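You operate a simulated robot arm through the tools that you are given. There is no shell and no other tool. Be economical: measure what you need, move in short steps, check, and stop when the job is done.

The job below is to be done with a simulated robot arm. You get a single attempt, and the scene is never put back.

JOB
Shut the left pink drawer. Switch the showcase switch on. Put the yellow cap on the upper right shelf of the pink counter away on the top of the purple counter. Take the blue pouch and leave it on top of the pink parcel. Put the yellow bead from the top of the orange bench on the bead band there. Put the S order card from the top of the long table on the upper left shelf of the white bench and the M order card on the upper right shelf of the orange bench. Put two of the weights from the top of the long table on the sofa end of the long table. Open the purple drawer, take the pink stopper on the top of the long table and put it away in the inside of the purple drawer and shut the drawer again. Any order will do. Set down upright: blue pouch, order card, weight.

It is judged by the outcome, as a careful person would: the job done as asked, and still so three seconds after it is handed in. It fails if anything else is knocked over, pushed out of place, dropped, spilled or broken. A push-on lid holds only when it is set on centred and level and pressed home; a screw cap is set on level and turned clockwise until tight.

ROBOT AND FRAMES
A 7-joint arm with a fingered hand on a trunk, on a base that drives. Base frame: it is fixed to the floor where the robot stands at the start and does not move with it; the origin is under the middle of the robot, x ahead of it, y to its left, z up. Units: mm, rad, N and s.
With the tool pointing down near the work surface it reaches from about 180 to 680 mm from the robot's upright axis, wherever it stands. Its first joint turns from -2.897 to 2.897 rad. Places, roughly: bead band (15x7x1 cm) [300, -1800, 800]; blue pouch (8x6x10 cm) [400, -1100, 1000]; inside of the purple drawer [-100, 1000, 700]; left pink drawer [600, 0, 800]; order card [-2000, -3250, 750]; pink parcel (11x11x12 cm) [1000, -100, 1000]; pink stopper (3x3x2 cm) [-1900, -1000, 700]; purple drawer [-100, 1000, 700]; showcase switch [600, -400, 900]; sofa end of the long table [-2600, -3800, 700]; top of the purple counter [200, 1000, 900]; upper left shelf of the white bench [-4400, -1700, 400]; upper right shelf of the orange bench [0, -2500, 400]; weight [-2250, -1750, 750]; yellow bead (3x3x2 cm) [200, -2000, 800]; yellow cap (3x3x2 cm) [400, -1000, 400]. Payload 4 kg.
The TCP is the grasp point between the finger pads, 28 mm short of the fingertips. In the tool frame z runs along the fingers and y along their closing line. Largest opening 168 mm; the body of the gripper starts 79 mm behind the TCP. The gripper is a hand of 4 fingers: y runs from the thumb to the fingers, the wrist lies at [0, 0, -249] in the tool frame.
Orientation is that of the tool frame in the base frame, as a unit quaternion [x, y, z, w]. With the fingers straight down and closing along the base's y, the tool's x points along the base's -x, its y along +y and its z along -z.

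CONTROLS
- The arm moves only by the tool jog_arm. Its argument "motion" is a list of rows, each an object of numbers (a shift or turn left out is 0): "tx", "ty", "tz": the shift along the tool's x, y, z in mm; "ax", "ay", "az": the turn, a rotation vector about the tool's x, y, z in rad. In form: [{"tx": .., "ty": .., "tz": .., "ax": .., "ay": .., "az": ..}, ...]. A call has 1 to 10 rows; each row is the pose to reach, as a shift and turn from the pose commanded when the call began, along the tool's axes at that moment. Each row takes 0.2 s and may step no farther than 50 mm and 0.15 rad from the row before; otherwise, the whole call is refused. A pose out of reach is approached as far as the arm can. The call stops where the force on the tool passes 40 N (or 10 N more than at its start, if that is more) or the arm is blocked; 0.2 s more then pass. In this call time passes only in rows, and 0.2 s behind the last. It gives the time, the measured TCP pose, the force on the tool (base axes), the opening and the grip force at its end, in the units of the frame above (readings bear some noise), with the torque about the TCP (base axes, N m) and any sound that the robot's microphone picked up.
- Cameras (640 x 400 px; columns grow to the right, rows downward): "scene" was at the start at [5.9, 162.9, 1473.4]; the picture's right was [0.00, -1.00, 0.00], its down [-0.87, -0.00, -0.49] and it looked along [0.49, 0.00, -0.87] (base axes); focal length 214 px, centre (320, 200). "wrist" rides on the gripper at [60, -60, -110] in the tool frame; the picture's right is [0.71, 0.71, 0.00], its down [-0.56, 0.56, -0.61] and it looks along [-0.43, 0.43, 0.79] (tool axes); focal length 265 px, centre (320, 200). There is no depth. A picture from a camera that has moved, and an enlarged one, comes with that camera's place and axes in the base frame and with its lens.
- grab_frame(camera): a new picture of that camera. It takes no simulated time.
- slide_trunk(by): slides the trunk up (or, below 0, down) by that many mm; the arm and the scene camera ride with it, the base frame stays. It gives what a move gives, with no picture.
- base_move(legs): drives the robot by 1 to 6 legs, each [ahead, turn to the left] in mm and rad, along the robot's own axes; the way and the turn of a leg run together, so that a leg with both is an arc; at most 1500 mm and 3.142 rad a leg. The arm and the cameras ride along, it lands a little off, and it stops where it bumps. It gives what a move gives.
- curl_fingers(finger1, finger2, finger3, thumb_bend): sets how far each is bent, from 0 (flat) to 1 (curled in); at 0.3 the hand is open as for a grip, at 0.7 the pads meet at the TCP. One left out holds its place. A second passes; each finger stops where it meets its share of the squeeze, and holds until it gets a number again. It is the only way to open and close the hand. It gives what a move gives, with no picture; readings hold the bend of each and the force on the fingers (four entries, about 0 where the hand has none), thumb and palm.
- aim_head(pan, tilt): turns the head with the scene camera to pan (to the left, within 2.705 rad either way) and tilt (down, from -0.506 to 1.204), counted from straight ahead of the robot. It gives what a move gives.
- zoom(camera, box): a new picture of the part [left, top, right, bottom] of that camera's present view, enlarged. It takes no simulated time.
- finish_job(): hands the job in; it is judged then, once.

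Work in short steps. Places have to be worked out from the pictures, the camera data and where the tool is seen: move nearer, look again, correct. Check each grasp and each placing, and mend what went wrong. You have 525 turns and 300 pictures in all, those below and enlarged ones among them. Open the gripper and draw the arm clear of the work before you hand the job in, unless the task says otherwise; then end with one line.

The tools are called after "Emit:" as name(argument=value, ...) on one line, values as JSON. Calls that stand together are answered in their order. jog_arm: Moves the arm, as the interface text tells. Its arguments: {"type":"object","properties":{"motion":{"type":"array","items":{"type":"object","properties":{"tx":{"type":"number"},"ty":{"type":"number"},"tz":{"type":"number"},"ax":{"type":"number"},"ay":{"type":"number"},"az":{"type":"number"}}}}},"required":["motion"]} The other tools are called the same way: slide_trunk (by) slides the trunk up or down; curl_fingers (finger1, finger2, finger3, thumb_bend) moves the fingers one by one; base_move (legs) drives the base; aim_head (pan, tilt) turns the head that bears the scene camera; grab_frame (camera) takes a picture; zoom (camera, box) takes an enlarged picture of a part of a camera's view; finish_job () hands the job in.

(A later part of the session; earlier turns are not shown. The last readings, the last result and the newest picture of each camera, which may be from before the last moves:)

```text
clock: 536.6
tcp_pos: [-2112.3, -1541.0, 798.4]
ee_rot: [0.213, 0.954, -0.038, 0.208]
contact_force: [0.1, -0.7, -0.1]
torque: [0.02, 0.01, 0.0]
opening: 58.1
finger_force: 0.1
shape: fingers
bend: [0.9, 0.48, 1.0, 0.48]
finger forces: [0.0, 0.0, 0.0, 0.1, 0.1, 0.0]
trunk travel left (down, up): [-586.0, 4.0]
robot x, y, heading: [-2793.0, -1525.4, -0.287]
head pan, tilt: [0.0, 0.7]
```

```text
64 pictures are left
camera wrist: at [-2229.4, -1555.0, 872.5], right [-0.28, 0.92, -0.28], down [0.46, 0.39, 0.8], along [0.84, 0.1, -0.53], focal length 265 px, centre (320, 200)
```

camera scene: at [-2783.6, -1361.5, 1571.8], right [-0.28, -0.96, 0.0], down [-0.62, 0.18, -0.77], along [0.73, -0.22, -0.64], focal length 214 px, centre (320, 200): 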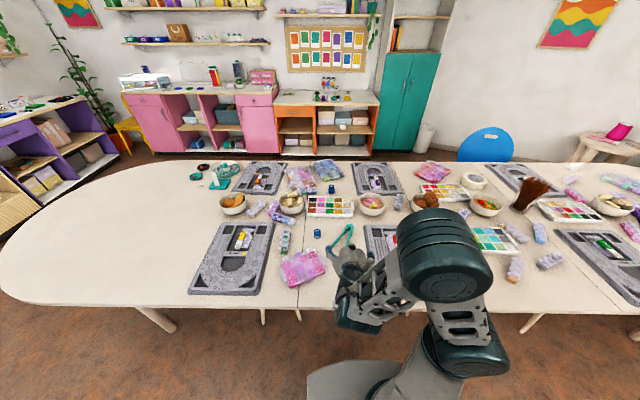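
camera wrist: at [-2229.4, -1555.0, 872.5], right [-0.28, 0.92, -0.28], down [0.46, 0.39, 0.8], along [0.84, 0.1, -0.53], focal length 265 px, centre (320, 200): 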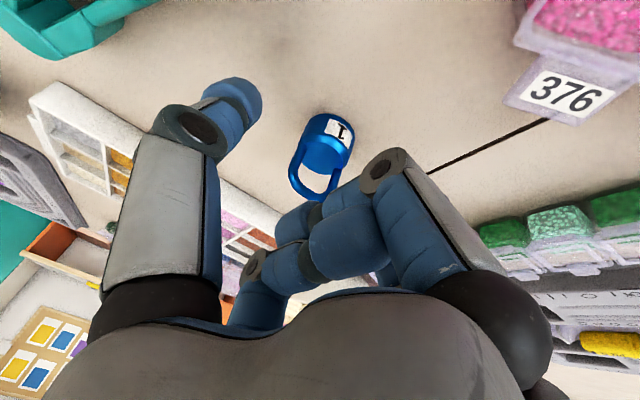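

Emit:
jog_arm(motion=[{"tx": 6, "ty": 0, "tz": 10}, {"tx": 11.5, "ty": 0, "tz": 18}])

Emit:
grab_frame(camera="wrist")

```text
clock: 537.2
tcp_pos: [-2114.6, -1540.6, 777.5]
ee_rot: [0.212, 0.954, -0.038, 0.208]
contact_force: [-0.3, -0.1, 0.6]
torque: [-0.02, -0.01, -0.02]
opening: 58.1
finger_force: 0.0
shape: fingers
bend: [0.91, 0.48, 1.0, 0.48]
finger forces: [0.1, 0.0, 0.1, 0.1, 0.0, 0.1]
trunk travel left (down, up): [-586.0, 4.0]
robot x, y, heading: [-2798.8, -1527.8, -0.289]
head pan, tilt: [0.0, 0.7]
```

```text
63 pictures are left
camera wrist: at [-2231.5, -1553.7, 852.7], right [-0.28, 0.92, -0.28], down [0.46, 0.39, 0.8], along [0.84, 0.1, -0.53], focal length 265 px, centre (320, 200)
```

wrist: 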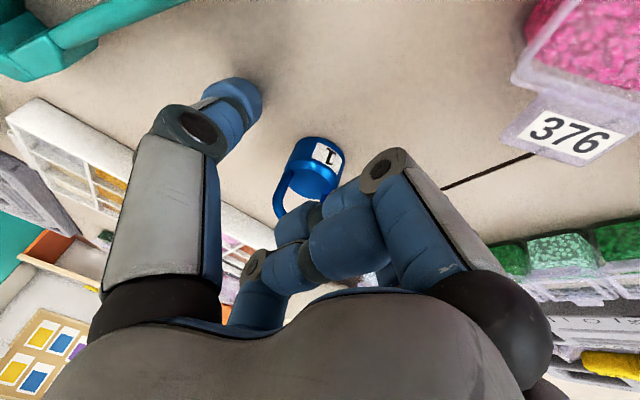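

Well centred. Go 4 mm deeper and close.

Emit:
jog_arm(motion=[{"tx": 1, "tz": 4}])

Emit:
curl_fingers(finger2=0.75, thumb_bend=0.75)

Emit:
jog_arm(motion=[{"tx": -8, "tz": -18}, {"tx": -20, "tz": -45}, {"tx": -37, "tz": -82}, {"tx": -54, "tz": -119}])

Emit:
grab_frame(camera="wrist")

```text
clock: 537.6
tcp_pos: [-2112.7, -1541.5, 776.3]
ee_rot: [0.212, 0.953, -0.037, 0.211]
contact_force: [-2.8, 0.3, 21.8]
torque: [-0.43, -0.1, -0.04]
opening: 59.4
finger_force: 3.3
shape: fingers
bend: [0.91, 0.48, 1.0, 0.48]
finger forces: [0.0, 0.0, 0.1, 0.0, 6.5, 0.1]
trunk travel left (down, up): [-586.0, 4.0]
robot x, y, heading: [-2798.5, -1526.2, -0.285]
head pan, tilt: [0.0, 0.7]
```

```text
clock: 538.6
tcp_pos: [-2114.2, -1541.7, 775.0]
ee_rot: [0.213, 0.954, -0.038, 0.208]
contact_force: [-2.9, -0.9, 14.7]
torque: [-0.19, -0.34, -0.07]
opening: 34.3
finger_force: 10.9
shape: fingers
bend: [0.92, 0.63, 1.0, 0.65]
finger forces: [0.1, 7.9, 0.0, 0.1, 13.9, 0.1]
trunk travel left (down, up): [-586.0, 4.0]
robot x, y, heading: [-2798.4, -1528.6, -0.293]
head pan, tilt: [0.0, 0.7]
```

```text
clock: 539.6
tcp_pos: [-2116.8, -1543.6, 906.3]
ee_rot: [0.213, 0.954, -0.039, 0.207]
contact_force: [-0.1, -0.9, -1.8]
torque: [0.03, 0.03, -0.02]
opening: 28.7
finger_force: 9.9
shape: fingers
bend: [0.91, 0.61, 1.0, 0.67]
finger forces: [0.0, 10.1, 0.0, 0.0, 9.8, 0.1]
trunk travel left (down, up): [-586.0, 4.0]
robot x, y, heading: [-2797.7, -1527.8, -0.287]
head pan, tilt: [0.0, 0.7]
```

```text
62 pictures are left
camera wrist: at [-2232.5, -1557.1, 980.8], right [-0.29, 0.92, -0.28], down [0.46, 0.39, 0.8], along [0.84, 0.1, -0.53], focal length 265 px, centre (320, 200)
```

wrist: 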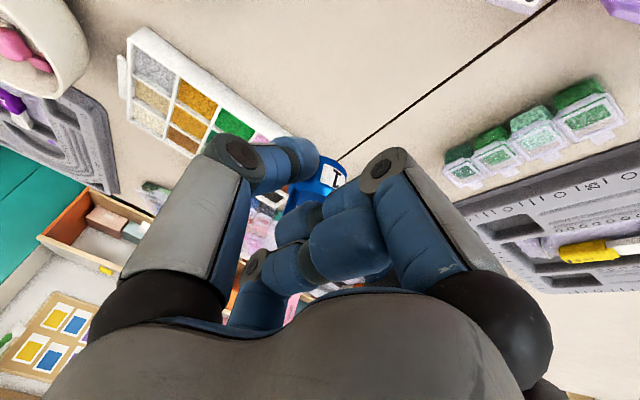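

Weight B held firmly. Retract and drive south along the west side toward the sofa end.

Emit:
jog_arm(motion=[{"tx": 28, "ty": -6, "tz": -33}, {"tx": 57, "ty": -12, "tz": -65}, {"tx": 86, "ty": -18, "tz": -98}, {"tx": 114, "ty": -23, "tz": -131}, {"tx": 143, "ty": -29, "tz": -163}])

Emit:
base_move(legs=[[-100, 0], [0, -1.588], [1400, 0]])

Emit:
aim_head(pan=0.5, tilt=0.5)

Emit:
grab_frame(camera="scene")

```text
clock: 540.8
tcp_pos: [-2305.8, -1488.3, 992.9]
ee_rot: [0.212, 0.954, -0.037, 0.208]
contact_force: [0.6, -0.6, -1.7]
torque: [-0.03, 0.01, 0.03]
opening: 28.4
finger_force: 10.2
shape: fingers
bend: [0.91, 0.61, 1.0, 0.68]
finger forces: [0.1, 9.8, 0.0, 0.0, 9.7, 0.1]
trunk travel left (down, up): [-586.0, 4.0]
robot x, y, heading: [-2796.0, -1528.2, -0.282]
head pan, tilt: [0.0, 0.7]
```

```text
clock: 552.4
tcp_pos: [-3337.9, -3337.7, 993.3]
ee_rot: [0.843, 0.495, -0.177, 0.113]
contact_force: [-0.5, -0.2, -1.3]
torque: [0.05, 0.01, 0.0]
opening: 28.2
finger_force: 8.9
shape: fingers
bend: [0.91, 0.61, 1.0, 0.68]
finger forces: [0.1, 9.4, 0.1, 0.0, 9.5, 0.1]
trunk travel left (down, up): [-586.0, 4.0]
robot x, y, heading: [-3346.2, -2843.5, -1.926]
head pan, tilt: [0.0, 0.7]
```

```text
clock: 553.4
tcp_pos: [-3337.9, -3337.7, 992.0]
ee_rot: [0.843, 0.495, -0.178, 0.114]
contact_force: [-0.2, 0.7, -0.9]
torque: [0.06, -0.03, -0.02]
opening: 27.9
finger_force: 9.7
shape: fingers
bend: [0.91, 0.61, 1.0, 0.68]
finger forces: [0.0, 9.5, 0.1, 0.0, 9.4, 0.1]
trunk travel left (down, up): [-586.0, 4.0]
robot x, y, heading: [-3341.1, -2843.9, -1.925]
head pan, tilt: [0.499, 0.499]
```

```text
61 pictures are left
camera scene: at [-3156.0, -2936.0, 1589.4], right [-0.99, -0.14, 0.0], down [-0.07, 0.47, -0.88], along [0.12, -0.87, -0.48], focal length 214 px, centre (320, 200)
```

scene: 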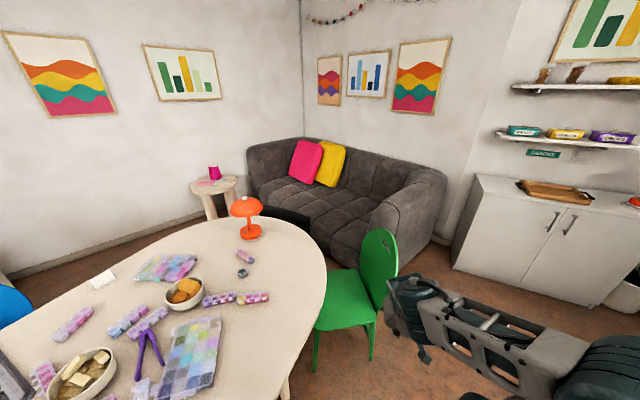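

Emit:
zoom(camera="scene", box=[130, 190, 350, 350])

```text
2.50 times, centred on (240, 270) of scene
camera zoom: at [-3156.0, -2936.0, 1589.4], right [-0.99, -0.14, 0.0], down [-0.07, 0.47, -0.88], along [0.12, -0.87, -0.48], focal length 536 px, centre (520, 25)
```

zoom: 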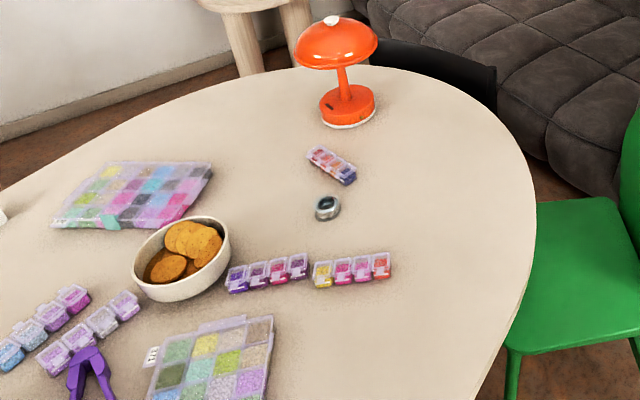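

The sofa end has free space west of the lamp and bead strips, around (-2770,-3790). I move to (-3270,-3260) facing it, clear of the green chair.

Emit:
base_move(legs=[[0, 0.526], [415, 0], [0, 0.6]])

Emit:
aim_head(pan=0.0, tilt=0.7)

Emit:
grab_frame(camera="scene")

```text
clock: 559.0
tcp_pos: [-2838.9, -3478.0, 992.5]
ee_rot: [0.464, 0.86, -0.095, 0.19]
contact_force: [0.6, 0.2, -0.9]
torque: [0.01, 0.01, 0.03]
opening: 27.8
finger_force: 9.6
shape: fingers
bend: [0.91, 0.61, 1.0, 0.68]
finger forces: [0.1, 9.4, 0.0, 0.0, 9.2, 0.1]
trunk travel left (down, up): [-586.0, 4.0]
robot x, y, heading: [-3277.8, -3249.1, -0.842]
head pan, tilt: [0.499, 0.499]
```

```text
clock: 559.9
tcp_pos: [-2837.6, -3477.3, 992.5]
ee_rot: [0.464, 0.86, -0.094, 0.189]
contact_force: [0.1, 0.1, -1.5]
torque: [0.01, 0.05, 0.0]
opening: 28.0
finger_force: 8.9
shape: fingers
bend: [0.91, 0.61, 1.0, 0.68]
finger forces: [0.1, 9.4, 0.0, 0.0, 9.2, 0.0]
trunk travel left (down, up): [-586.0, 4.0]
robot x, y, heading: [-3277.0, -3251.1, -0.842]
head pan, tilt: [0.0, 0.7]
```

```text
59 pictures are left
camera scene: at [-3139.3, -3163.7, 1571.8], right [-0.74, -0.67, 0.0], down [-0.43, 0.48, -0.77], along [0.51, -0.57, -0.64], focal length 214 px, centre (320, 200)
```

scene: 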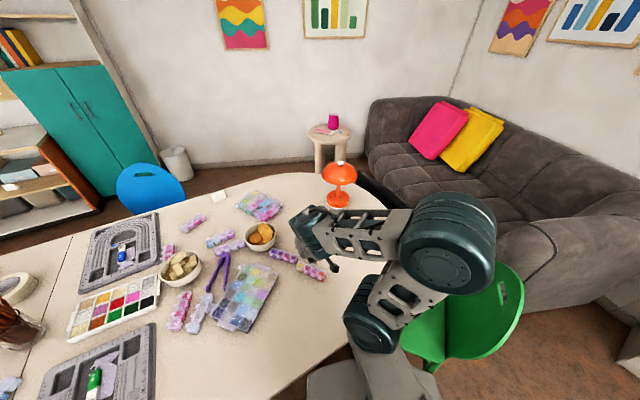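

Move the weight over the target spot.

Emit:
jog_arm(motion=[{"tx": -27, "ty": -15, "tz": 28}, {"tx": -53, "ty": -29.5, "tz": 57}, {"tx": -80, "ty": -44, "tz": 85}, {"tx": -107, "ty": -59, "tz": 113}, {"tx": -134, "ty": -74, "tz": 142}, {"tx": -160, "ty": -88.5, "tz": 170}, {"tx": -187, "ty": -103, "tz": 198}, {"tx": -213.8, "ty": -118, "tz": 226.8}])

Emit:
grab_frame(camera="wrist")

Emit:
zoom(camera="scene", box=[240, 150, 440, 290])

```text
clock: 561.7
tcp_pos: [-2774.4, -3784.5, 871.1]
ee_rot: [0.465, 0.86, -0.093, 0.189]
contact_force: [-0.6, 0.4, -1.2]
torque: [0.02, 0.02, -0.02]
opening: 27.4
finger_force: 8.9
shape: fingers
bend: [0.91, 0.61, 1.0, 0.68]
finger forces: [0.0, 9.0, 0.1, 0.0, 9.1, 0.0]
trunk travel left (down, up): [-586.0, 4.0]
robot x, y, heading: [-3276.9, -3250.5, -0.84]
head pan, tilt: [0.0, 0.7]
```

```text
58 pictures are left
camera wrist: at [-2881.6, -3734.4, 945.7], right [0.24, 0.93, -0.28], down [0.6, 0.09, 0.8], along [0.77, -0.36, -0.53], focal length 265 px, centre (320, 200)
```

wrist: 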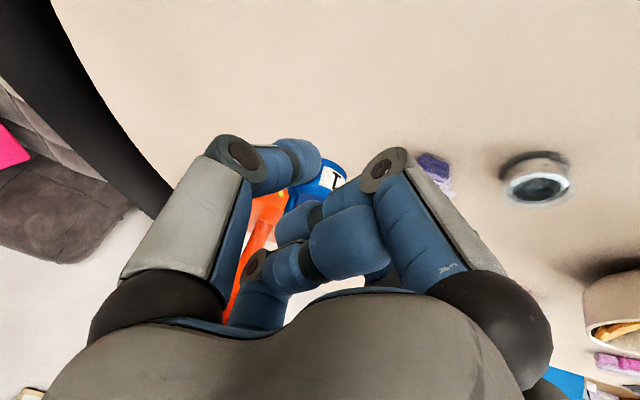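

```text
2.86 times, centred on (340, 220) of scene
camera zoom: at [-3139.3, -3164.7, 1571.8], right [-0.75, -0.67, 0.0], down [-0.43, 0.48, -0.76], along [0.51, -0.57, -0.64], focal length 613 px, centre (263, 143)
```

zoom: 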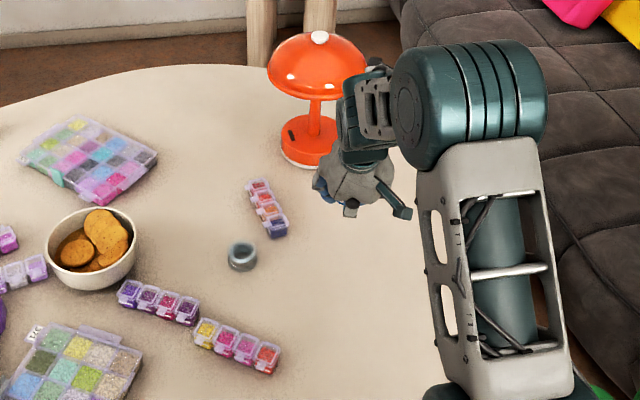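

Landing spot is clear. Lower to the table.

Emit:
jog_arm(motion=[{"tx": 17, "tz": 38}, {"tx": 32, "tz": 71}, {"tx": 36, "tz": 80}])

Emit:
jog_arm(motion=[{"tx": 1.2, "tz": 2.7}, {"tx": 2.5, "tz": 5.5}])

Emit:
jog_arm(motion=[{"tx": 0.8, "tz": 1.8}, {"tx": 1.6, "tz": 3.6}])

```text
clock: 562.5
tcp_pos: [-2776.0, -3782.5, 784.3]
ee_rot: [0.464, 0.86, -0.093, 0.19]
contact_force: [-0.3, -0.6, -2.0]
torque: [0.02, 0.06, 0.01]
opening: 27.6
finger_force: 9.2
shape: fingers
bend: [0.91, 0.61, 1.0, 0.68]
finger forces: [0.0, 9.1, 0.0, 0.0, 9.0, 0.1]
trunk travel left (down, up): [-586.0, 4.0]
robot x, y, heading: [-3279.3, -3253.8, -0.837]
head pan, tilt: [0.0, 0.7]
```

```text
clock: 563.1
tcp_pos: [-2776.8, -3782.0, 780.0]
ee_rot: [0.466, 0.86, -0.094, 0.189]
contact_force: [-0.5, 0.4, -1.6]
torque: [0.02, 0.03, -0.01]
opening: 27.5
finger_force: 8.7
shape: fingers
bend: [0.91, 0.61, 1.0, 0.68]
finger forces: [0.0, 8.9, 0.0, 0.0, 9.0, 0.1]
trunk travel left (down, up): [-586.0, 4.0]
robot x, y, heading: [-3278.0, -3252.7, -0.845]
head pan, tilt: [0.0, 0.7]
```

```text
clock: 563.7
tcp_pos: [-2774.9, -3782.7, 776.1]
ee_rot: [0.464, 0.86, -0.094, 0.189]
contact_force: [-1.2, 0.6, 0.4]
torque: [0.01, -0.01, 0.02]
opening: 27.6
finger_force: 9.6
shape: fingers
bend: [0.91, 0.61, 1.0, 0.68]
finger forces: [0.0, 9.2, 0.0, 0.1, 9.6, 0.0]
trunk travel left (down, up): [-586.0, 4.0]
robot x, y, heading: [-3279.4, -3255.1, -0.838]
head pan, tilt: [0.0, 0.7]
```

Touching down. 2 mm more, then release.

Emit:
jog_arm(motion=[{"tx": 0.8, "tz": 1.8}])

Emit:
curl_fingers(finger2=0.53, thumb_bend=0.58)

Emit:
curl_fingers(finger2=0.46, thumb_bend=0.48)

Emit:
jog_arm(motion=[{"tx": -10, "tz": -22}, {"tx": -25, "tz": -55}, {"tx": -42, "tz": -93}])

Emit:
grab_frame(camera="wrist")

```text
clock: 564.1
tcp_pos: [-2776.5, -3782.0, 774.5]
ee_rot: [0.465, 0.86, -0.094, 0.189]
contact_force: [0.1, -0.1, 3.6]
torque: [-0.03, -0.14, 0.02]
opening: 27.5
finger_force: 9.3
shape: fingers
bend: [0.91, 0.61, 1.0, 0.68]
finger forces: [0.0, 9.4, 0.0, 0.0, 9.7, 0.0]
trunk travel left (down, up): [-586.0, 4.0]
robot x, y, heading: [-3281.8, -3251.4, -0.846]
head pan, tilt: [0.0, 0.7]
```

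```text
clock: 565.1
tcp_pos: [-2775.1, -3782.9, 774.8]
ee_rot: [0.464, 0.86, -0.094, 0.192]
contact_force: [2.9, -2.2, 15.0]
torque: [-0.34, 0.02, 0.06]
opening: 40.0
finger_force: 7.9
shape: fingers
bend: [0.91, 0.53, 1.0, 0.59]
finger forces: [0.0, 3.1, 0.1, 0.0, 12.7, 0.0]
trunk travel left (down, up): [-586.0, 4.0]
robot x, y, heading: [-3276.2, -3257.3, -0.84]
head pan, tilt: [0.0, 0.7]
```

```text
clock: 566.1
tcp_pos: [-2775.7, -3781.2, 776.0]
ee_rot: [0.465, 0.859, -0.094, 0.192]
contact_force: [8.8, 2.6, 27.2]
torque: [-0.77, 0.57, 0.15]
opening: 47.6
finger_force: 13.3
shape: fingers
bend: [0.91, 0.46, 1.0, 0.53]
finger forces: [0.1, 0.0, 0.1, 0.1, 26.7, 0.0]
trunk travel left (down, up): [-586.0, 4.0]
robot x, y, heading: [-3273.0, -3254.6, -0.838]
head pan, tilt: [0.0, 0.7]
```

```text
clock: 566.9
tcp_pos: [-2780.7, -3784.6, 869.7]
ee_rot: [0.465, 0.86, -0.094, 0.189]
contact_force: [0.3, 0.4, 0.3]
torque: [0.0, 0.02, -0.02]
opening: 57.7
finger_force: 0.0
shape: fingers
bend: [0.91, 0.46, 1.0, 0.48]
finger forces: [0.0, 0.0, 0.0, 0.0, 0.0, 0.1]
trunk travel left (down, up): [-586.0, 4.0]
robot x, y, heading: [-3278.9, -3252.9, -0.841]
head pan, tilt: [0.0, 0.7]
```

```text
56 pictures are left
camera wrist: at [-2887.4, -3733.7, 945.6], right [0.24, 0.93, -0.28], down [0.6, 0.09, 0.8], along [0.77, -0.36, -0.53], focal length 265 px, centre (320, 200)
```

wrist: 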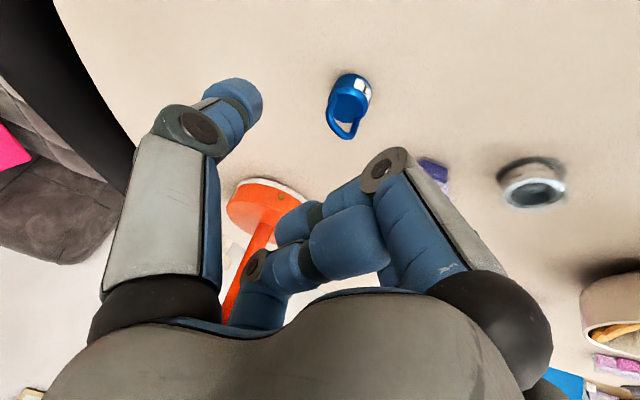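

Weight B stands upright at the sofa end, about (-2767,-3794). Retract and go back for weight A.

Emit:
jog_arm(motion=[{"tx": 0, "ty": 5, "tz": -45}, {"tx": 30, "ty": 20, "tz": -75}, {"tx": 60, "ty": 35, "tz": -100}, {"tx": 92, "ty": 53, "tz": -125}, {"tx": 122, "ty": 71, "tz": -150}, {"tx": 152, "ty": 88, "tz": -178}, {"tx": 182, "ty": 105, "tz": -203}, {"tx": 212, "ty": 123.6, "tz": -228}])

Emit:
base_move(legs=[[-60, 0], [0, 2.49], [1450, 0], [0, -1.0]])

Emit:
aim_head(pan=-0.6, tilt=0.6)

Emit:
grab_frame(camera="scene")

```text
clock: 568.7
tcp_pos: [-2836.2, -3475.6, 997.0]
ee_rot: [0.465, 0.86, -0.094, 0.189]
contact_force: [0.7, 0.3, 0.7]
torque: [0.02, -0.03, 0.0]
opening: 57.7
finger_force: 0.1
shape: fingers
bend: [0.91, 0.46, 1.0, 0.48]
finger forces: [0.0, 0.0, 0.1, 0.0, 0.0, 0.0]
trunk travel left (down, up): [-586.0, 4.0]
robot x, y, heading: [-3279.3, -3250.5, -0.84]
head pan, tilt: [0.0, 0.7]
```

```text
clock: 585.4
tcp_pos: [-3313.4, -1286.5, 996.6]
ee_rot: [-0.263, 0.941, 0.064, 0.201]
contact_force: [-0.7, -0.4, -0.5]
torque: [0.02, 0.01, -0.01]
opening: 57.6
finger_force: 0.0
shape: fingers
bend: [0.91, 0.46, 1.0, 0.48]
finger forces: [0.0, 0.1, 0.0, 0.0, 0.1, 0.1]
trunk travel left (down, up): [-586.0, 4.0]
robot x, y, heading: [-3550.5, -1723.4, 0.701]
head pan, tilt: [0.0, 0.7]
```

```text
clock: 586.4
tcp_pos: [-3313.4, -1285.8, 996.8]
ee_rot: [-0.263, 0.941, 0.064, 0.202]
contact_force: [0.2, -0.7, -0.3]
torque: [0.0, -0.02, 0.02]
opening: 57.7
finger_force: 0.1
shape: fingers
bend: [0.91, 0.46, 1.0, 0.48]
finger forces: [0.1, 0.0, 0.0, 0.0, 0.0, 0.0]
trunk travel left (down, up): [-586.0, 4.0]
robot x, y, heading: [-3551.8, -1721.7, 0.697]
head pan, tilt: [-0.6, 0.6]
```

```text
55 pictures are left
camera scene: at [-3615.0, -1626.9, 1580.4], right [0.1, -1.0, 0.0], down [-0.56, -0.06, -0.83], along [0.82, 0.08, -0.56], focal length 214 px, centre (320, 200)
```

scene: 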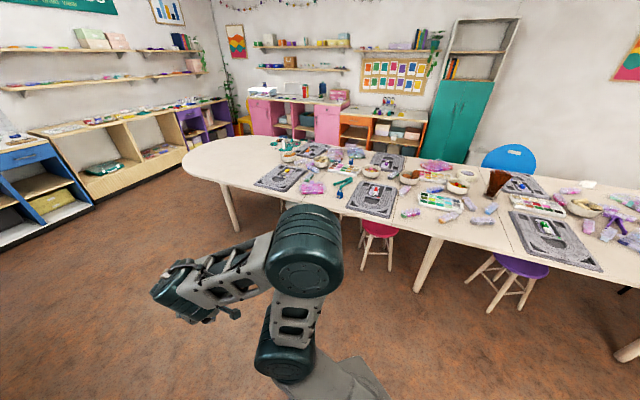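

Emit:
zoom(camera="scene", box=[270, 140, 430, 220])

```text
4.00 times, centred on (350, 180) of scene
camera zoom: at [-3615.0, -1626.9, 1580.4], right [0.1, -1.0, 0.0], down [-0.56, -0.06, -0.83], along [0.82, 0.08, -0.56], focal length 858 px, centre (200, 280)
```

zoom: 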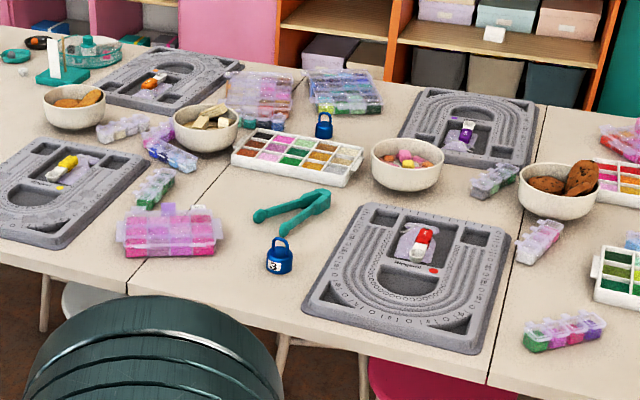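

Weight "3" (A) stands near (-2345,-1650). Drive up to it.

Emit:
base_move(legs=[[0, -0.351], [705, 0], [0, -0.653]])

Emit:
aim_head(pan=0.0, tilt=0.75)

Emit:
grab_frame(camera="scene")

Emit:
grab_frame(camera="wrist")

```text
clock: 593.0
tcp_pos: [-2403.6, -1453.6, 997.2]
ee_rot: [0.224, 0.951, -0.041, 0.207]
contact_force: [0.4, -0.5, 0.0]
torque: [0.01, 0.01, -0.04]
opening: 57.8
finger_force: 0.1
shape: fingers
bend: [0.91, 0.46, 1.0, 0.48]
finger forces: [0.1, 0.1, 0.0, 0.0, 0.1, 0.0]
trunk travel left (down, up): [-586.0, 4.0]
robot x, y, heading: [-2901.2, -1482.8, -0.309]
head pan, tilt: [-0.6, 0.6]
```

```text
clock: 594.0
tcp_pos: [-2402.9, -1453.7, 996.8]
ee_rot: [0.224, 0.951, -0.041, 0.207]
contact_force: [-0.8, -0.6, -0.2]
torque: [-0.01, -0.01, 0.01]
opening: 57.8
finger_force: 0.1
shape: fingers
bend: [0.91, 0.46, 1.0, 0.48]
finger forces: [0.0, 0.2, 0.1, 0.1, 0.0, 0.1]
trunk travel left (down, up): [-586.0, 4.0]
robot x, y, heading: [-2900.3, -1484.3, -0.311]
head pan, tilt: [0.0, 0.75]
```

```text
53 pictures are left
camera scene: at [-2826.1, -1336.1, 1567.5], right [-0.31, -0.95, 0.0], down [-0.65, 0.21, -0.73], along [0.7, -0.22, -0.68], focal length 214 px, centre (320, 200)
```

scene: 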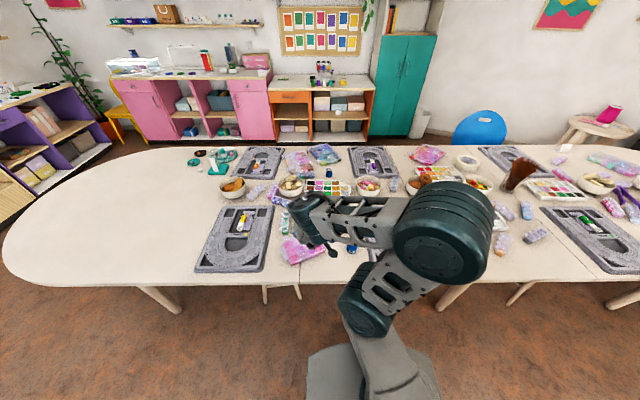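

```text
52 pictures are left
camera wrist: at [-2520.4, -1464.0, 1071.3], right [-0.26, 0.92, -0.28], down [0.47, 0.38, 0.8], along [0.84, 0.08, -0.53], focal length 265 px, centre (320, 200)
```

wrist: 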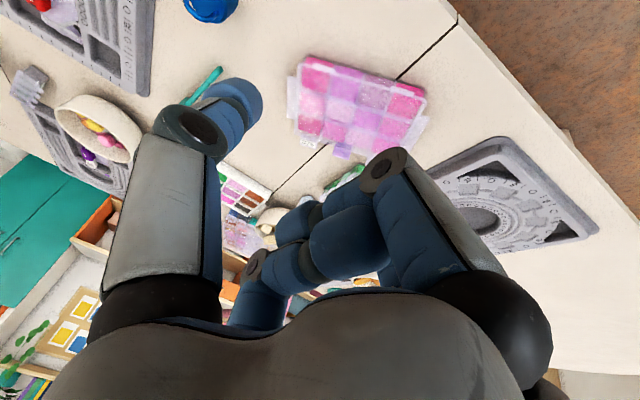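

Weight A ≈(-2338,-1642). Hover above it.

Emit:
jog_arm(motion=[{"tx": -14.7, "ty": -28, "tz": 32}, {"tx": -29, "ty": -56, "tz": 64}, {"tx": -44, "ty": -85, "tz": 95}, {"tx": -59, "ty": -113, "tz": 127}, {"tx": -73.4, "ty": -141, "tz": 159}])

Emit:
grab_frame(camera="wrist")

```text
clock: 595.2
tcp_pos: [-2344.8, -1637.6, 879.3]
ee_rot: [0.224, 0.951, -0.041, 0.207]
contact_force: [-0.5, -0.8, 0.2]
torque: [0.06, 0.0, 0.0]
opening: 58.0
finger_force: 0.1
shape: fingers
bend: [0.91, 0.46, 1.0, 0.48]
finger forces: [0.1, 0.1, 0.0, 0.0, 0.1, 0.1]
trunk travel left (down, up): [-586.0, 4.0]
robot x, y, heading: [-2899.6, -1485.5, -0.316]
head pan, tilt: [0.0, 0.75]
```

```text
51 pictures are left
camera wrist: at [-2462.2, -1648.0, 953.3], right [-0.26, 0.92, -0.28], down [0.47, 0.38, 0.8], along [0.84, 0.08, -0.53], focal length 265 px, centre (320, 200)
```

wrist: 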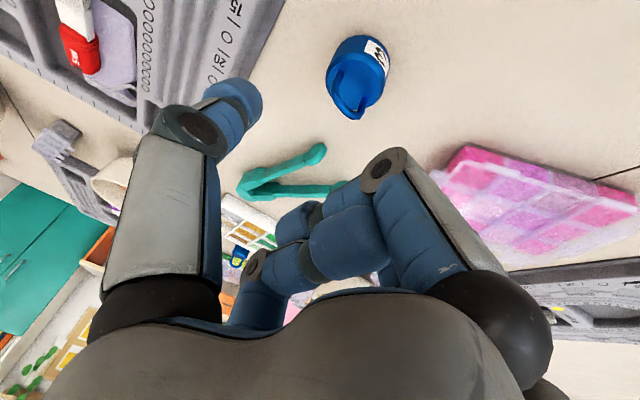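

Refined to (-2349,-1642). Descend partway and check.

Emit:
jog_arm(motion=[{"tx": 16, "ty": -2.5, "tz": 28}, {"tx": 32, "ty": -5, "tz": 55}, {"tx": 42, "ty": -6.5, "tz": 71}])

Emit:
grab_frame(camera="wrist")

```text
clock: 596.0
tcp_pos: [-2353.9, -1637.5, 798.4]
ee_rot: [0.223, 0.952, -0.041, 0.207]
contact_force: [1.0, -0.3, -0.3]
torque: [0.02, 0.0, -0.01]
opening: 57.9
finger_force: 0.1
shape: fingers
bend: [0.91, 0.46, 1.0, 0.48]
finger forces: [0.0, 0.0, 0.0, 0.0, 0.1, 0.1]
trunk travel left (down, up): [-586.0, 4.0]
robot x, y, heading: [-2897.1, -1485.2, -0.31]
head pan, tilt: [0.0, 0.75]
```

```text
50 pictures are left
camera wrist: at [-2471.9, -1647.2, 871.7], right [-0.26, 0.92, -0.28], down [0.47, 0.38, 0.8], along [0.84, 0.08, -0.53], focal length 265 px, centre (320, 200)
```

wrist: 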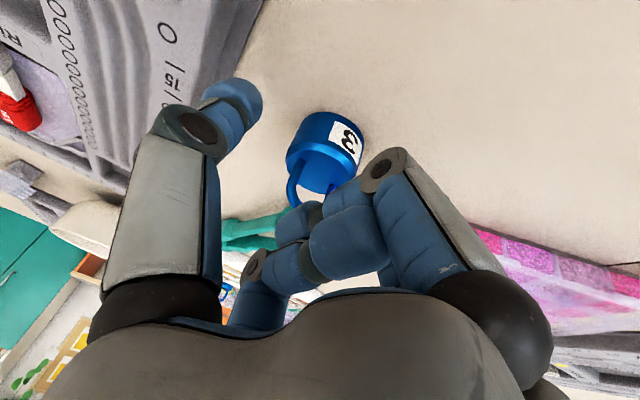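

This one is larger (~48 mm). Lower 12 mm more and grip.

Emit:
jog_arm(motion=[{"tx": 2.5, "ty": 1, "tz": 5.5}, {"tx": 5, "ty": 2, "tz": 11}])

Emit:
grab_frame(camera="wrist")

```text
clock: 596.6
tcp_pos: [-2354.7, -1634.7, 786.3]
ee_rot: [0.222, 0.952, -0.04, 0.207]
contact_force: [-0.4, 0.0, -1.1]
torque: [0.01, -0.01, 0.02]
opening: 57.7
finger_force: 0.0
shape: fingers
bend: [0.91, 0.46, 1.0, 0.48]
finger forces: [0.0, 0.0, 0.1, 0.1, 0.0, 0.0]
trunk travel left (down, up): [-586.0, 4.0]
robot x, y, heading: [-2900.3, -1483.9, -0.31]
head pan, tilt: [0.0, 0.75]
```

```text
49 pictures are left
camera wrist: at [-2472.1, -1646.2, 860.1], right [-0.26, 0.92, -0.28], down [0.47, 0.38, 0.8], along [0.84, 0.08, -0.53], focal length 265 px, centre (320, 200)
```

wrist: 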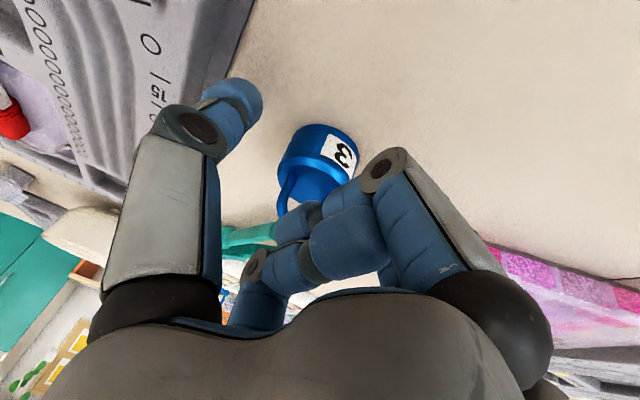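

The body centre is still ~12 mm beyond the tips; lower 9 mm more.

Emit:
jog_arm(motion=[{"tx": 2, "tz": 4.5}, {"tx": 3.7, "tz": 8.2}])

Emit:
curl_fingers(finger2=0.72, thumb_bend=0.72)

Emit:
jog_arm(motion=[{"tx": -4, "tz": -9}, {"tx": -16, "tz": -36}, {"tx": -33, "tz": -73}, {"tx": -50, "tz": -110}])

Emit:
grab_frame(camera="wrist")

```text
clock: 597.2
tcp_pos: [-2356.9, -1636.0, 779.0]
ee_rot: [0.224, 0.951, -0.041, 0.21]
contact_force: [-9.3, 2.2, 33.5]
torque: [-0.17, -0.84, 0.03]
opening: 60.1
finger_force: 0.1
shape: fingers
bend: [0.92, 0.46, 1.0, 0.48]
finger forces: [0.1, 0.0, 0.0, 0.0, 0.1, 0.0]
trunk travel left (down, up): [-586.0, 4.0]
robot x, y, heading: [-2900.4, -1482.8, -0.311]
head pan, tilt: [0.0, 0.75]
```

```text
clock: 598.2
tcp_pos: [-2355.8, -1634.7, 776.8]
ee_rot: [0.224, 0.951, -0.041, 0.207]
contact_force: [-1.4, -0.5, 1.1]
torque: [0.05, 0.0, -0.01]
opening: 31.7
finger_force: 9.9
shape: fingers
bend: [0.91, 0.58, 1.0, 0.65]
finger forces: [0.0, 9.5, 0.0, 0.0, 10.0, 0.0]
trunk travel left (down, up): [-586.0, 4.0]
robot x, y, heading: [-2897.4, -1480.2, -0.313]
head pan, tilt: [0.0, 0.75]
```

```text
clock: 599.2
tcp_pos: [-2354.0, -1635.5, 901.2]
ee_rot: [0.223, 0.952, -0.04, 0.206]
contact_force: [0.2, -0.1, 0.5]
torque: [0.01, -0.01, -0.03]
opening: 23.3
finger_force: 0.0
shape: fingers
bend: [0.91, 0.67, 1.0, 0.72]
finger forces: [0.0, 0.0, 0.0, 0.0, 0.0, 0.0]
trunk travel left (down, up): [-586.0, 4.0]
robot x, y, heading: [-2898.5, -1483.7, -0.313]
head pan, tilt: [0.0, 0.75]
```

```text
48 pictures are left
camera wrist: at [-2472.3, -1645.8, 974.3], right [-0.26, 0.92, -0.28], down [0.47, 0.38, 0.8], along [0.84, 0.08, -0.53], focal length 265 px, centre (320, 200)
```

wrist: 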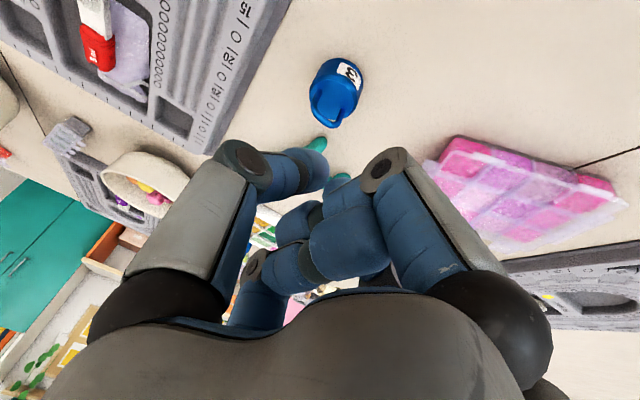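

It slipped (the pinch was on its near side), but the weight still stands upright, now near (-2319,-1650). Reopen and re-approach, further forward.

Emit:
curl_fingers(finger2=0.44, thumb_bend=0.45)

Emit:
jog_arm(motion=[{"tx": 0, "ty": 0, "tz": 35}, {"tx": 5, "ty": 1, "tz": 70}, {"tx": 11, "ty": 1.4, "tz": 103}])

Emit:
grab_frame(camera="wrist")

```text
clock: 600.2
tcp_pos: [-2354.0, -1635.4, 899.5]
ee_rot: [0.225, 0.951, -0.041, 0.207]
contact_force: [0.6, -0.4, -0.9]
torque: [-0.05, 0.01, 0.0]
opening: 62.7
finger_force: 0.0
shape: fingers
bend: [0.91, 0.44, 1.0, 0.45]
finger forces: [0.0, 0.1, 0.0, 0.1, 0.0, 0.0]
trunk travel left (down, up): [-586.0, 4.0]
robot x, y, heading: [-2899.7, -1481.8, -0.311]
head pan, tilt: [0.0, 0.75]
```

```text
clock: 601.0
tcp_pos: [-2322.2, -1645.9, 801.9]
ee_rot: [0.223, 0.952, -0.04, 0.208]
contact_force: [0.0, 0.3, 0.1]
torque: [-0.02, 0.04, -0.02]
opening: 62.4
finger_force: 0.0
shape: fingers
bend: [0.91, 0.44, 1.0, 0.45]
finger forces: [0.0, 0.0, 0.1, 0.0, 0.0, 0.0]
trunk travel left (down, up): [-586.0, 4.0]
robot x, y, heading: [-2897.1, -1484.2, -0.312]
head pan, tilt: [0.0, 0.75]
```

```text
47 pictures are left
camera wrist: at [-2440.1, -1657.5, 876.4], right [-0.26, 0.92, -0.28], down [0.47, 0.38, 0.8], along [0.84, 0.08, -0.53], focal length 265 px, centre (320, 200)
```

wrist: 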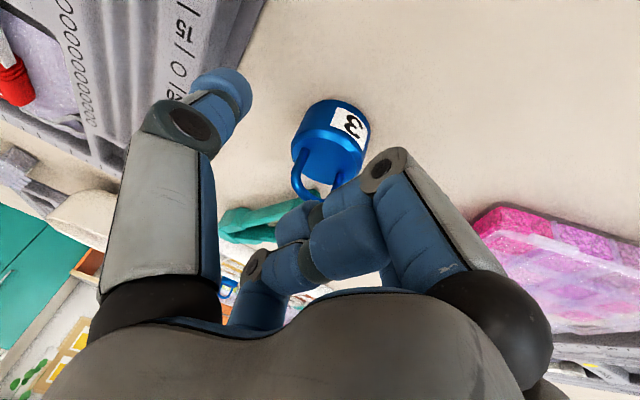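

The curled fingers likely pressed on its ring. I'll use a vertical four-finger grasp instead: raise, turn the hand straight down, open all fingers.

Emit:
jog_arm(motion=[{"tx": -15, "tz": -33}, {"tx": -34, "tz": -75}])

Emit:
jog_arm(motion=[{"ay": 0.14}, {"ay": 0.28}, {"ay": 0.415}])

Emit:
curl_fingers(finger1=0.46, finger2=0.46, finger3=0.46, thumb_bend=0.46)

Emit:
grab_frame(camera="wrist")

Emit:
zoom(camera="scene", box=[270, 190, 430, 290])

```text
clock: 601.6
tcp_pos: [-2325.7, -1650.7, 884.8]
ee_rot: [0.225, 0.951, -0.042, 0.207]
contact_force: [-0.4, 0.0, -0.3]
torque: [0.01, 0.02, 0.02]
opening: 62.5
finger_force: 0.1
shape: fingers
bend: [0.91, 0.44, 1.0, 0.45]
finger forces: [0.0, 0.1, 0.0, 0.0, 0.0, 0.0]
trunk travel left (down, up): [-586.0, 4.0]
robot x, y, heading: [-2895.5, -1486.1, -0.315]
head pan, tilt: [0.0, 0.75]
```

```text
clock: 602.4
tcp_pos: [-2325.5, -1650.7, 883.1]
ee_rot: [0.228, 0.974, 0.006, 0.006]
contact_force: [0.0, -0.7, 0.0]
torque: [0.0, 0.01, -0.01]
opening: 62.2
finger_force: 0.0
shape: fingers
bend: [0.91, 0.44, 1.0, 0.45]
finger forces: [0.1, 0.0, 0.0, 0.1, 0.1, 0.0]
trunk travel left (down, up): [-586.0, 4.0]
robot x, y, heading: [-2898.3, -1479.6, -0.308]
head pan, tilt: [0.0, 0.75]
```

```text
clock: 603.4
tcp_pos: [-2325.5, -1649.5, 883.0]
ee_rot: [0.227, 0.974, 0.006, 0.008]
contact_force: [0.2, 0.0, -1.4]
torque: [0.01, -0.01, 0.03]
opening: 69.3
finger_force: 0.1
shape: fingers
bend: [0.46, 0.46, 0.46, 0.46]
finger forces: [0.0, 0.1, 0.0, 0.1, 0.0, 0.1]
trunk travel left (down, up): [-586.0, 4.0]
robot x, y, heading: [-2893.7, -1485.0, -0.307]
head pan, tilt: [0.0, 0.75]
```

```text
46 pictures are left
camera wrist: at [-2408.5, -1678.5, 991.4], right [-0.32, 0.95, 0.0], down [0.74, 0.25, 0.63], along [0.59, 0.2, -0.78], focal length 265 px, centre (320, 200)
```

wrist: 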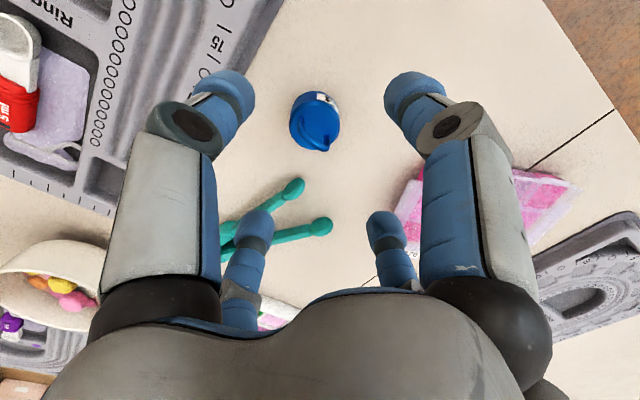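

```text
4.00 times, centred on (350, 240) of scene
camera zoom: at [-2826.0, -1336.1, 1567.5], right [-0.31, -0.95, 0.0], down [-0.65, 0.21, -0.73], along [0.7, -0.22, -0.68], focal length 858 px, centre (200, 40)
```

zoom: 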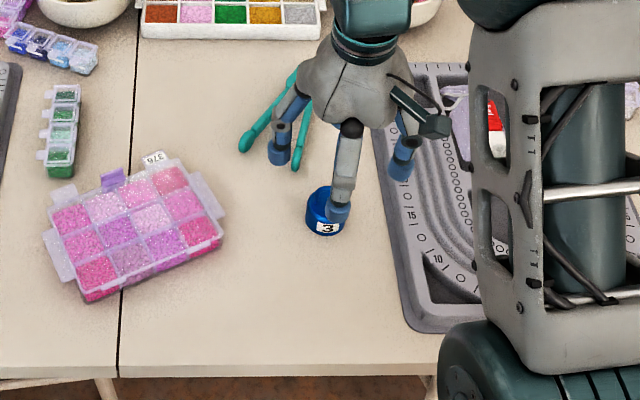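

Weight 3 centre ≈(-2317,-1652); tongs and board leave room. Narrow slightly, descend vertically and check.

Emit:
curl_fingers(finger1=0.48, finger2=0.48, finger3=0.48, thumb_bend=0.48)

Emit:
jog_arm(motion=[{"tx": -8.3, "ty": 2.4, "tz": 35}, {"tx": -8.3, "ty": 2.4, "tz": 65}])

Emit:
grab_frame(camera="wrist")

```text
clock: 604.4
tcp_pos: [-2325.8, -1650.5, 882.3]
ee_rot: [0.228, 0.974, 0.006, 0.006]
contact_force: [0.3, 0.2, 0.5]
torque: [0.02, 0.0, -0.04]
opening: 64.2
finger_force: 0.0
shape: fingers
bend: [0.48, 0.48, 0.48, 0.48]
finger forces: [0.0, 0.0, 0.1, 0.0, 0.0, 0.0]
trunk travel left (down, up): [-586.0, 4.0]
robot x, y, heading: [-2896.4, -1487.1, -0.311]
head pan, tilt: [0.0, 0.75]
```

```text
clock: 605.0
tcp_pos: [-2316.3, -1652.4, 814.9]
ee_rot: [0.227, 0.974, 0.006, 0.007]
contact_force: [0.2, 0.5, -0.1]
torque: [0.04, 0.04, -0.02]
opening: 63.7
finger_force: 0.0
shape: fingers
bend: [0.48, 0.48, 0.48, 0.48]
finger forces: [0.0, 0.0, 0.1, 0.0, 0.0, 0.0]
trunk travel left (down, up): [-586.0, 4.0]
robot x, y, heading: [-2898.4, -1485.5, -0.314]
head pan, tilt: [0.0, 0.75]
```

```text
44 pictures are left
camera wrist: at [-2398.2, -1679.5, 924.2], right [-0.32, 0.95, 0.0], down [0.74, 0.25, 0.63], along [0.59, 0.2, -0.78], focal length 265 px, centre (320, 200)
```

wrist: 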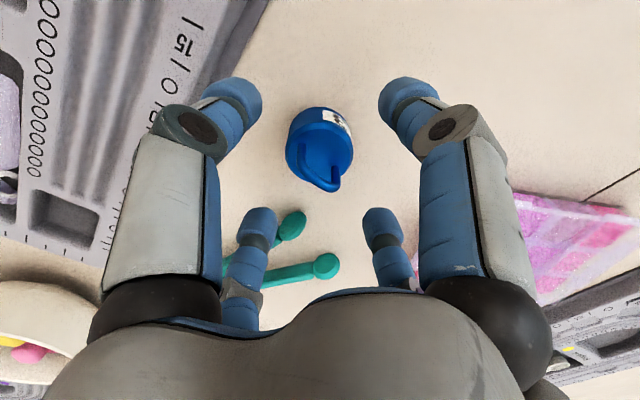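

Centred within a few mm. Descend to grasp height and close all four fingers.

Emit:
jog_arm(motion=[{"tx": 2, "ty": -2, "tz": 20}, {"tx": 3, "ty": -3, "tz": 38}])

Emit:
grab_frame(camera="wrist")

```text
clock: 605.6
tcp_pos: [-2319.3, -1652.2, 778.4]
ee_rot: [0.227, 0.974, 0.007, 0.007]
contact_force: [-0.9, 0.5, 0.1]
torque: [0.0, -0.02, 0.03]
opening: 63.7
finger_force: 0.0
shape: fingers
bend: [0.48, 0.48, 0.48, 0.48]
finger forces: [0.0, 0.0, 0.1, 0.1, 0.0, 0.0]
trunk travel left (down, up): [-586.0, 4.0]
robot x, y, heading: [-2897.5, -1487.2, -0.309]
head pan, tilt: [0.0, 0.75]
```

```text
43 pictures are left
camera wrist: at [-2402.1, -1679.5, 886.0], right [-0.32, 0.95, 0.0], down [0.74, 0.25, 0.63], along [0.59, 0.2, -0.78], focal length 265 px, centre (320, 200)
```

wrist: 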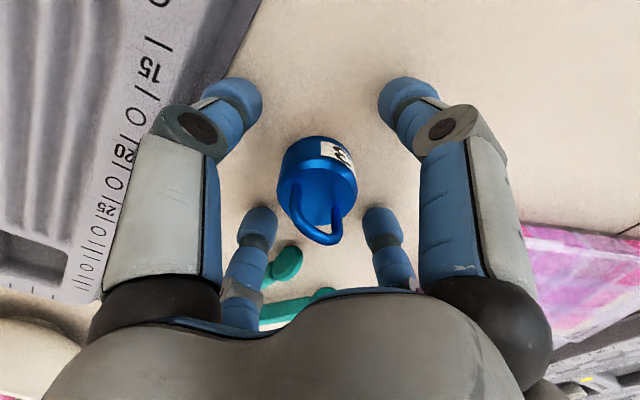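

Emit:
curl_fingers(finger1=0.7, finger2=0.7, finger3=0.7, thumb_bend=0.7)

Emit:
jog_arm(motion=[{"tz": -15}, {"tz": -50}])

Emit:
grab_frame(camera="wrist")

```text
clock: 606.6
tcp_pos: [-2319.2, -1651.0, 778.3]
ee_rot: [0.228, 0.974, 0.006, 0.007]
contact_force: [-0.8, -0.2, -0.5]
torque: [0.03, -0.03, 0.03]
opening: 23.2
finger_force: 19.0
shape: fingers
bend: [0.61, 0.59, 0.59, 0.61]
finger forces: [7.0, 8.7, 7.5, 0.0, 14.6, 0.0]
trunk travel left (down, up): [-586.0, 4.0]
robot x, y, heading: [-2898.3, -1486.4, -0.311]
head pan, tilt: [0.0, 0.75]
```

```text
clock: 607.2
tcp_pos: [-2321.9, -1651.7, 828.1]
ee_rot: [0.227, 0.974, 0.006, 0.006]
contact_force: [0.5, 0.3, -3.1]
torque: [0.0, 0.03, 0.02]
opening: 23.2
finger_force: 18.9
shape: fingers
bend: [0.61, 0.59, 0.59, 0.62]
finger forces: [7.0, 8.5, 7.5, 0.1, 14.5, 0.0]
trunk travel left (down, up): [-586.0, 4.0]
robot x, y, heading: [-2895.7, -1484.0, -0.308]
head pan, tilt: [0.0, 0.75]
```

```text
42 pictures are left
camera wrist: at [-2404.9, -1679.9, 935.3], right [-0.32, 0.95, 0.0], down [0.74, 0.25, 0.63], along [0.59, 0.2, -0.78], focal length 265 px, centre (320, 200)
```

wrist: 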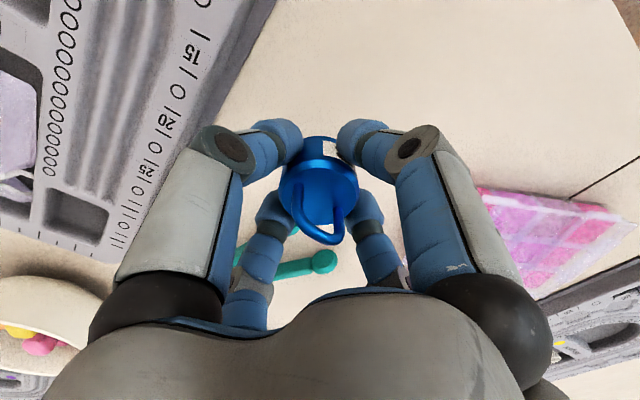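

Solid grasp. Raise, retract slightly, and drive to the sofa end again.

Emit:
jog_arm(motion=[{"tz": -40}, {"tz": -80}, {"tz": -120}, {"tx": 25, "tz": -155}, {"tx": 60, "tz": -165}, {"tx": 95, "tz": -165}])

Emit:
base_move(legs=[[-100, 0], [0, -1.505], [1440, 0], [0, 0.405], [390, 0], [0, 0.57]])

Emit:
aim_head(pan=0.15, tilt=0.7)

Emit:
grab_frame(camera="scene")

```text
clock: 608.6
tcp_pos: [-2412.0, -1610.9, 992.0]
ee_rot: [0.227, 0.974, 0.006, 0.007]
contact_force: [-0.3, -0.3, -3.0]
torque: [-0.01, 0.01, 0.01]
opening: 22.8
finger_force: 18.8
shape: fingers
bend: [0.61, 0.59, 0.59, 0.62]
finger forces: [7.0, 8.7, 7.6, 0.0, 14.2, 0.0]
trunk travel left (down, up): [-586.0, 4.0]
robot x, y, heading: [-2896.0, -1485.4, -0.318]
head pan, tilt: [0.0, 0.75]
```

```text
clock: 625.0
tcp_pos: [-2941.6, -3603.7, 991.2]
ee_rot: [0.485, 0.875, 0.004, 0.008]
contact_force: [0.3, 0.9, -3.5]
torque: [0.02, 0.03, 0.0]
opening: 22.5
finger_force: 18.1
shape: fingers
bend: [0.62, 0.59, 0.59, 0.62]
finger forces: [6.4, 8.7, 7.7, 0.0, 14.1, 0.1]
trunk travel left (down, up): [-586.0, 4.0]
robot x, y, heading: [-3290.1, -3240.4, -0.865]
head pan, tilt: [0.0, 0.75]
```

```text
clock: 625.7
tcp_pos: [-2942.7, -3605.2, 992.0]
ee_rot: [0.485, 0.874, 0.004, 0.008]
contact_force: [0.4, 0.1, -4.0]
torque: [0.02, 0.06, 0.02]
opening: 22.1
finger_force: 18.1
shape: fingers
bend: [0.62, 0.59, 0.59, 0.62]
finger forces: [6.5, 8.5, 7.6, 0.1, 14.1, 0.1]
trunk travel left (down, up): [-586.0, 4.0]
robot x, y, heading: [-3291.1, -3238.5, -0.862]
head pan, tilt: [0.15, 0.7]
```

```text
41 pictures are left
camera scene: at [-3139.9, -3144.6, 1571.7], right [-0.66, -0.75, 0.0], down [-0.49, 0.42, -0.76], along [0.58, -0.5, -0.64], focal length 214 px, centre (320, 200)
```

scene: 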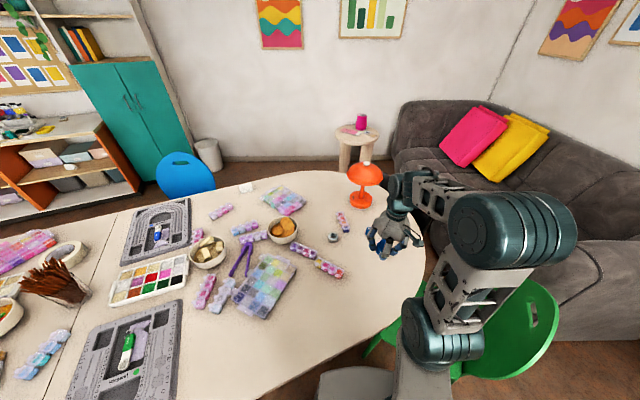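

Move over P2 ≈(-2860,-3700) and lower partway.

Emit:
jog_arm(motion=[{"tx": -31, "ty": 5, "tz": 20}, {"tx": -62, "ty": 10, "tz": 48}, {"tx": -93, "ty": 15, "tz": 80}, {"tx": -124, "ty": 20, "tz": 112}])

Emit:
grab_frame(camera="wrist")

```text
clock: 626.7
tcp_pos: [-2860.4, -3702.1, 880.4]
ee_rot: [0.485, 0.875, 0.005, 0.007]
contact_force: [0.3, -0.7, -4.0]
torque: [-0.01, 0.02, -0.01]
opening: 21.9
finger_force: 18.4
shape: fingers
bend: [0.62, 0.59, 0.59, 0.62]
finger forces: [6.5, 8.7, 7.8, 0.0, 13.7, 0.1]
trunk travel left (down, up): [-586.0, 4.0]
robot x, y, heading: [-3287.0, -3237.5, -0.866]
head pan, tilt: [0.15, 0.7]
```

```text
40 pictures are left
camera wrist: at [-2946.2, -3681.6, 987.7], right [0.22, 0.97, 0.0], down [0.76, -0.18, 0.63], along [0.61, -0.14, -0.78], focal length 265 px, centre (320, 200)
```

wrist: 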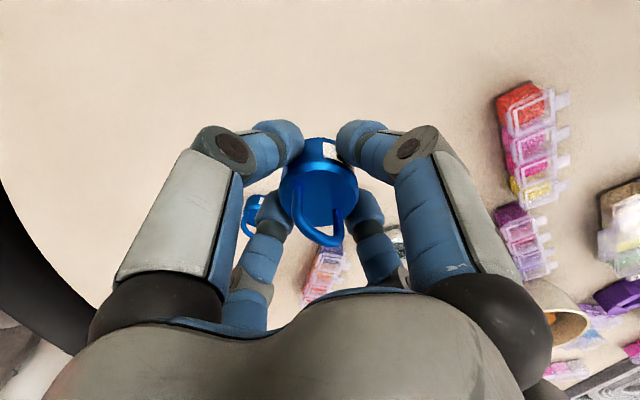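

Clear below. Lower to the table.

Emit:
jog_arm(motion=[{"tz": 40}, {"tz": 75}, {"tz": 94}])

Emit:
jog_arm(motion=[{"tz": 3}, {"tz": 6}])

Emit:
jog_arm(motion=[{"tz": 2}, {"tz": 4}])

```text
clock: 627.5
tcp_pos: [-2856.1, -3700.7, 787.8]
ee_rot: [0.485, 0.875, 0.004, 0.008]
contact_force: [0.1, 0.1, -3.7]
torque: [-0.01, 0.02, -0.01]
opening: 21.8
finger_force: 17.8
shape: fingers
bend: [0.62, 0.59, 0.59, 0.62]
finger forces: [6.3, 8.6, 7.8, 0.1, 13.7, 0.0]
trunk travel left (down, up): [-586.0, 4.0]
robot x, y, heading: [-3293.5, -3240.7, -0.865]
head pan, tilt: [0.15, 0.7]
```

```text
clock: 628.1
tcp_pos: [-2855.9, -3699.2, 781.0]
ee_rot: [0.484, 0.875, 0.004, 0.007]
contact_force: [-0.9, -1.0, -3.2]
torque: [0.02, 0.04, -0.02]
opening: 22.3
finger_force: 18.4
shape: fingers
bend: [0.62, 0.59, 0.59, 0.62]
finger forces: [6.3, 8.8, 7.7, 0.0, 13.7, 0.0]
trunk travel left (down, up): [-586.0, 4.0]
robot x, y, heading: [-3288.9, -3238.7, -0.864]
head pan, tilt: [0.15, 0.7]
```

```text
clock: 628.7
tcp_pos: [-2856.3, -3700.0, 779.3]
ee_rot: [0.484, 0.875, 0.005, 0.008]
contact_force: [-0.5, 0.3, -3.9]
torque: [-0.02, 0.0, 0.0]
opening: 21.8
finger_force: 18.0
shape: fingers
bend: [0.62, 0.59, 0.59, 0.62]
finger forces: [6.3, 8.7, 7.7, 0.0, 13.7, 0.1]
trunk travel left (down, up): [-586.0, 4.0]
robot x, y, heading: [-3286.8, -3236.9, -0.865]
head pan, tilt: [0.15, 0.7]
```

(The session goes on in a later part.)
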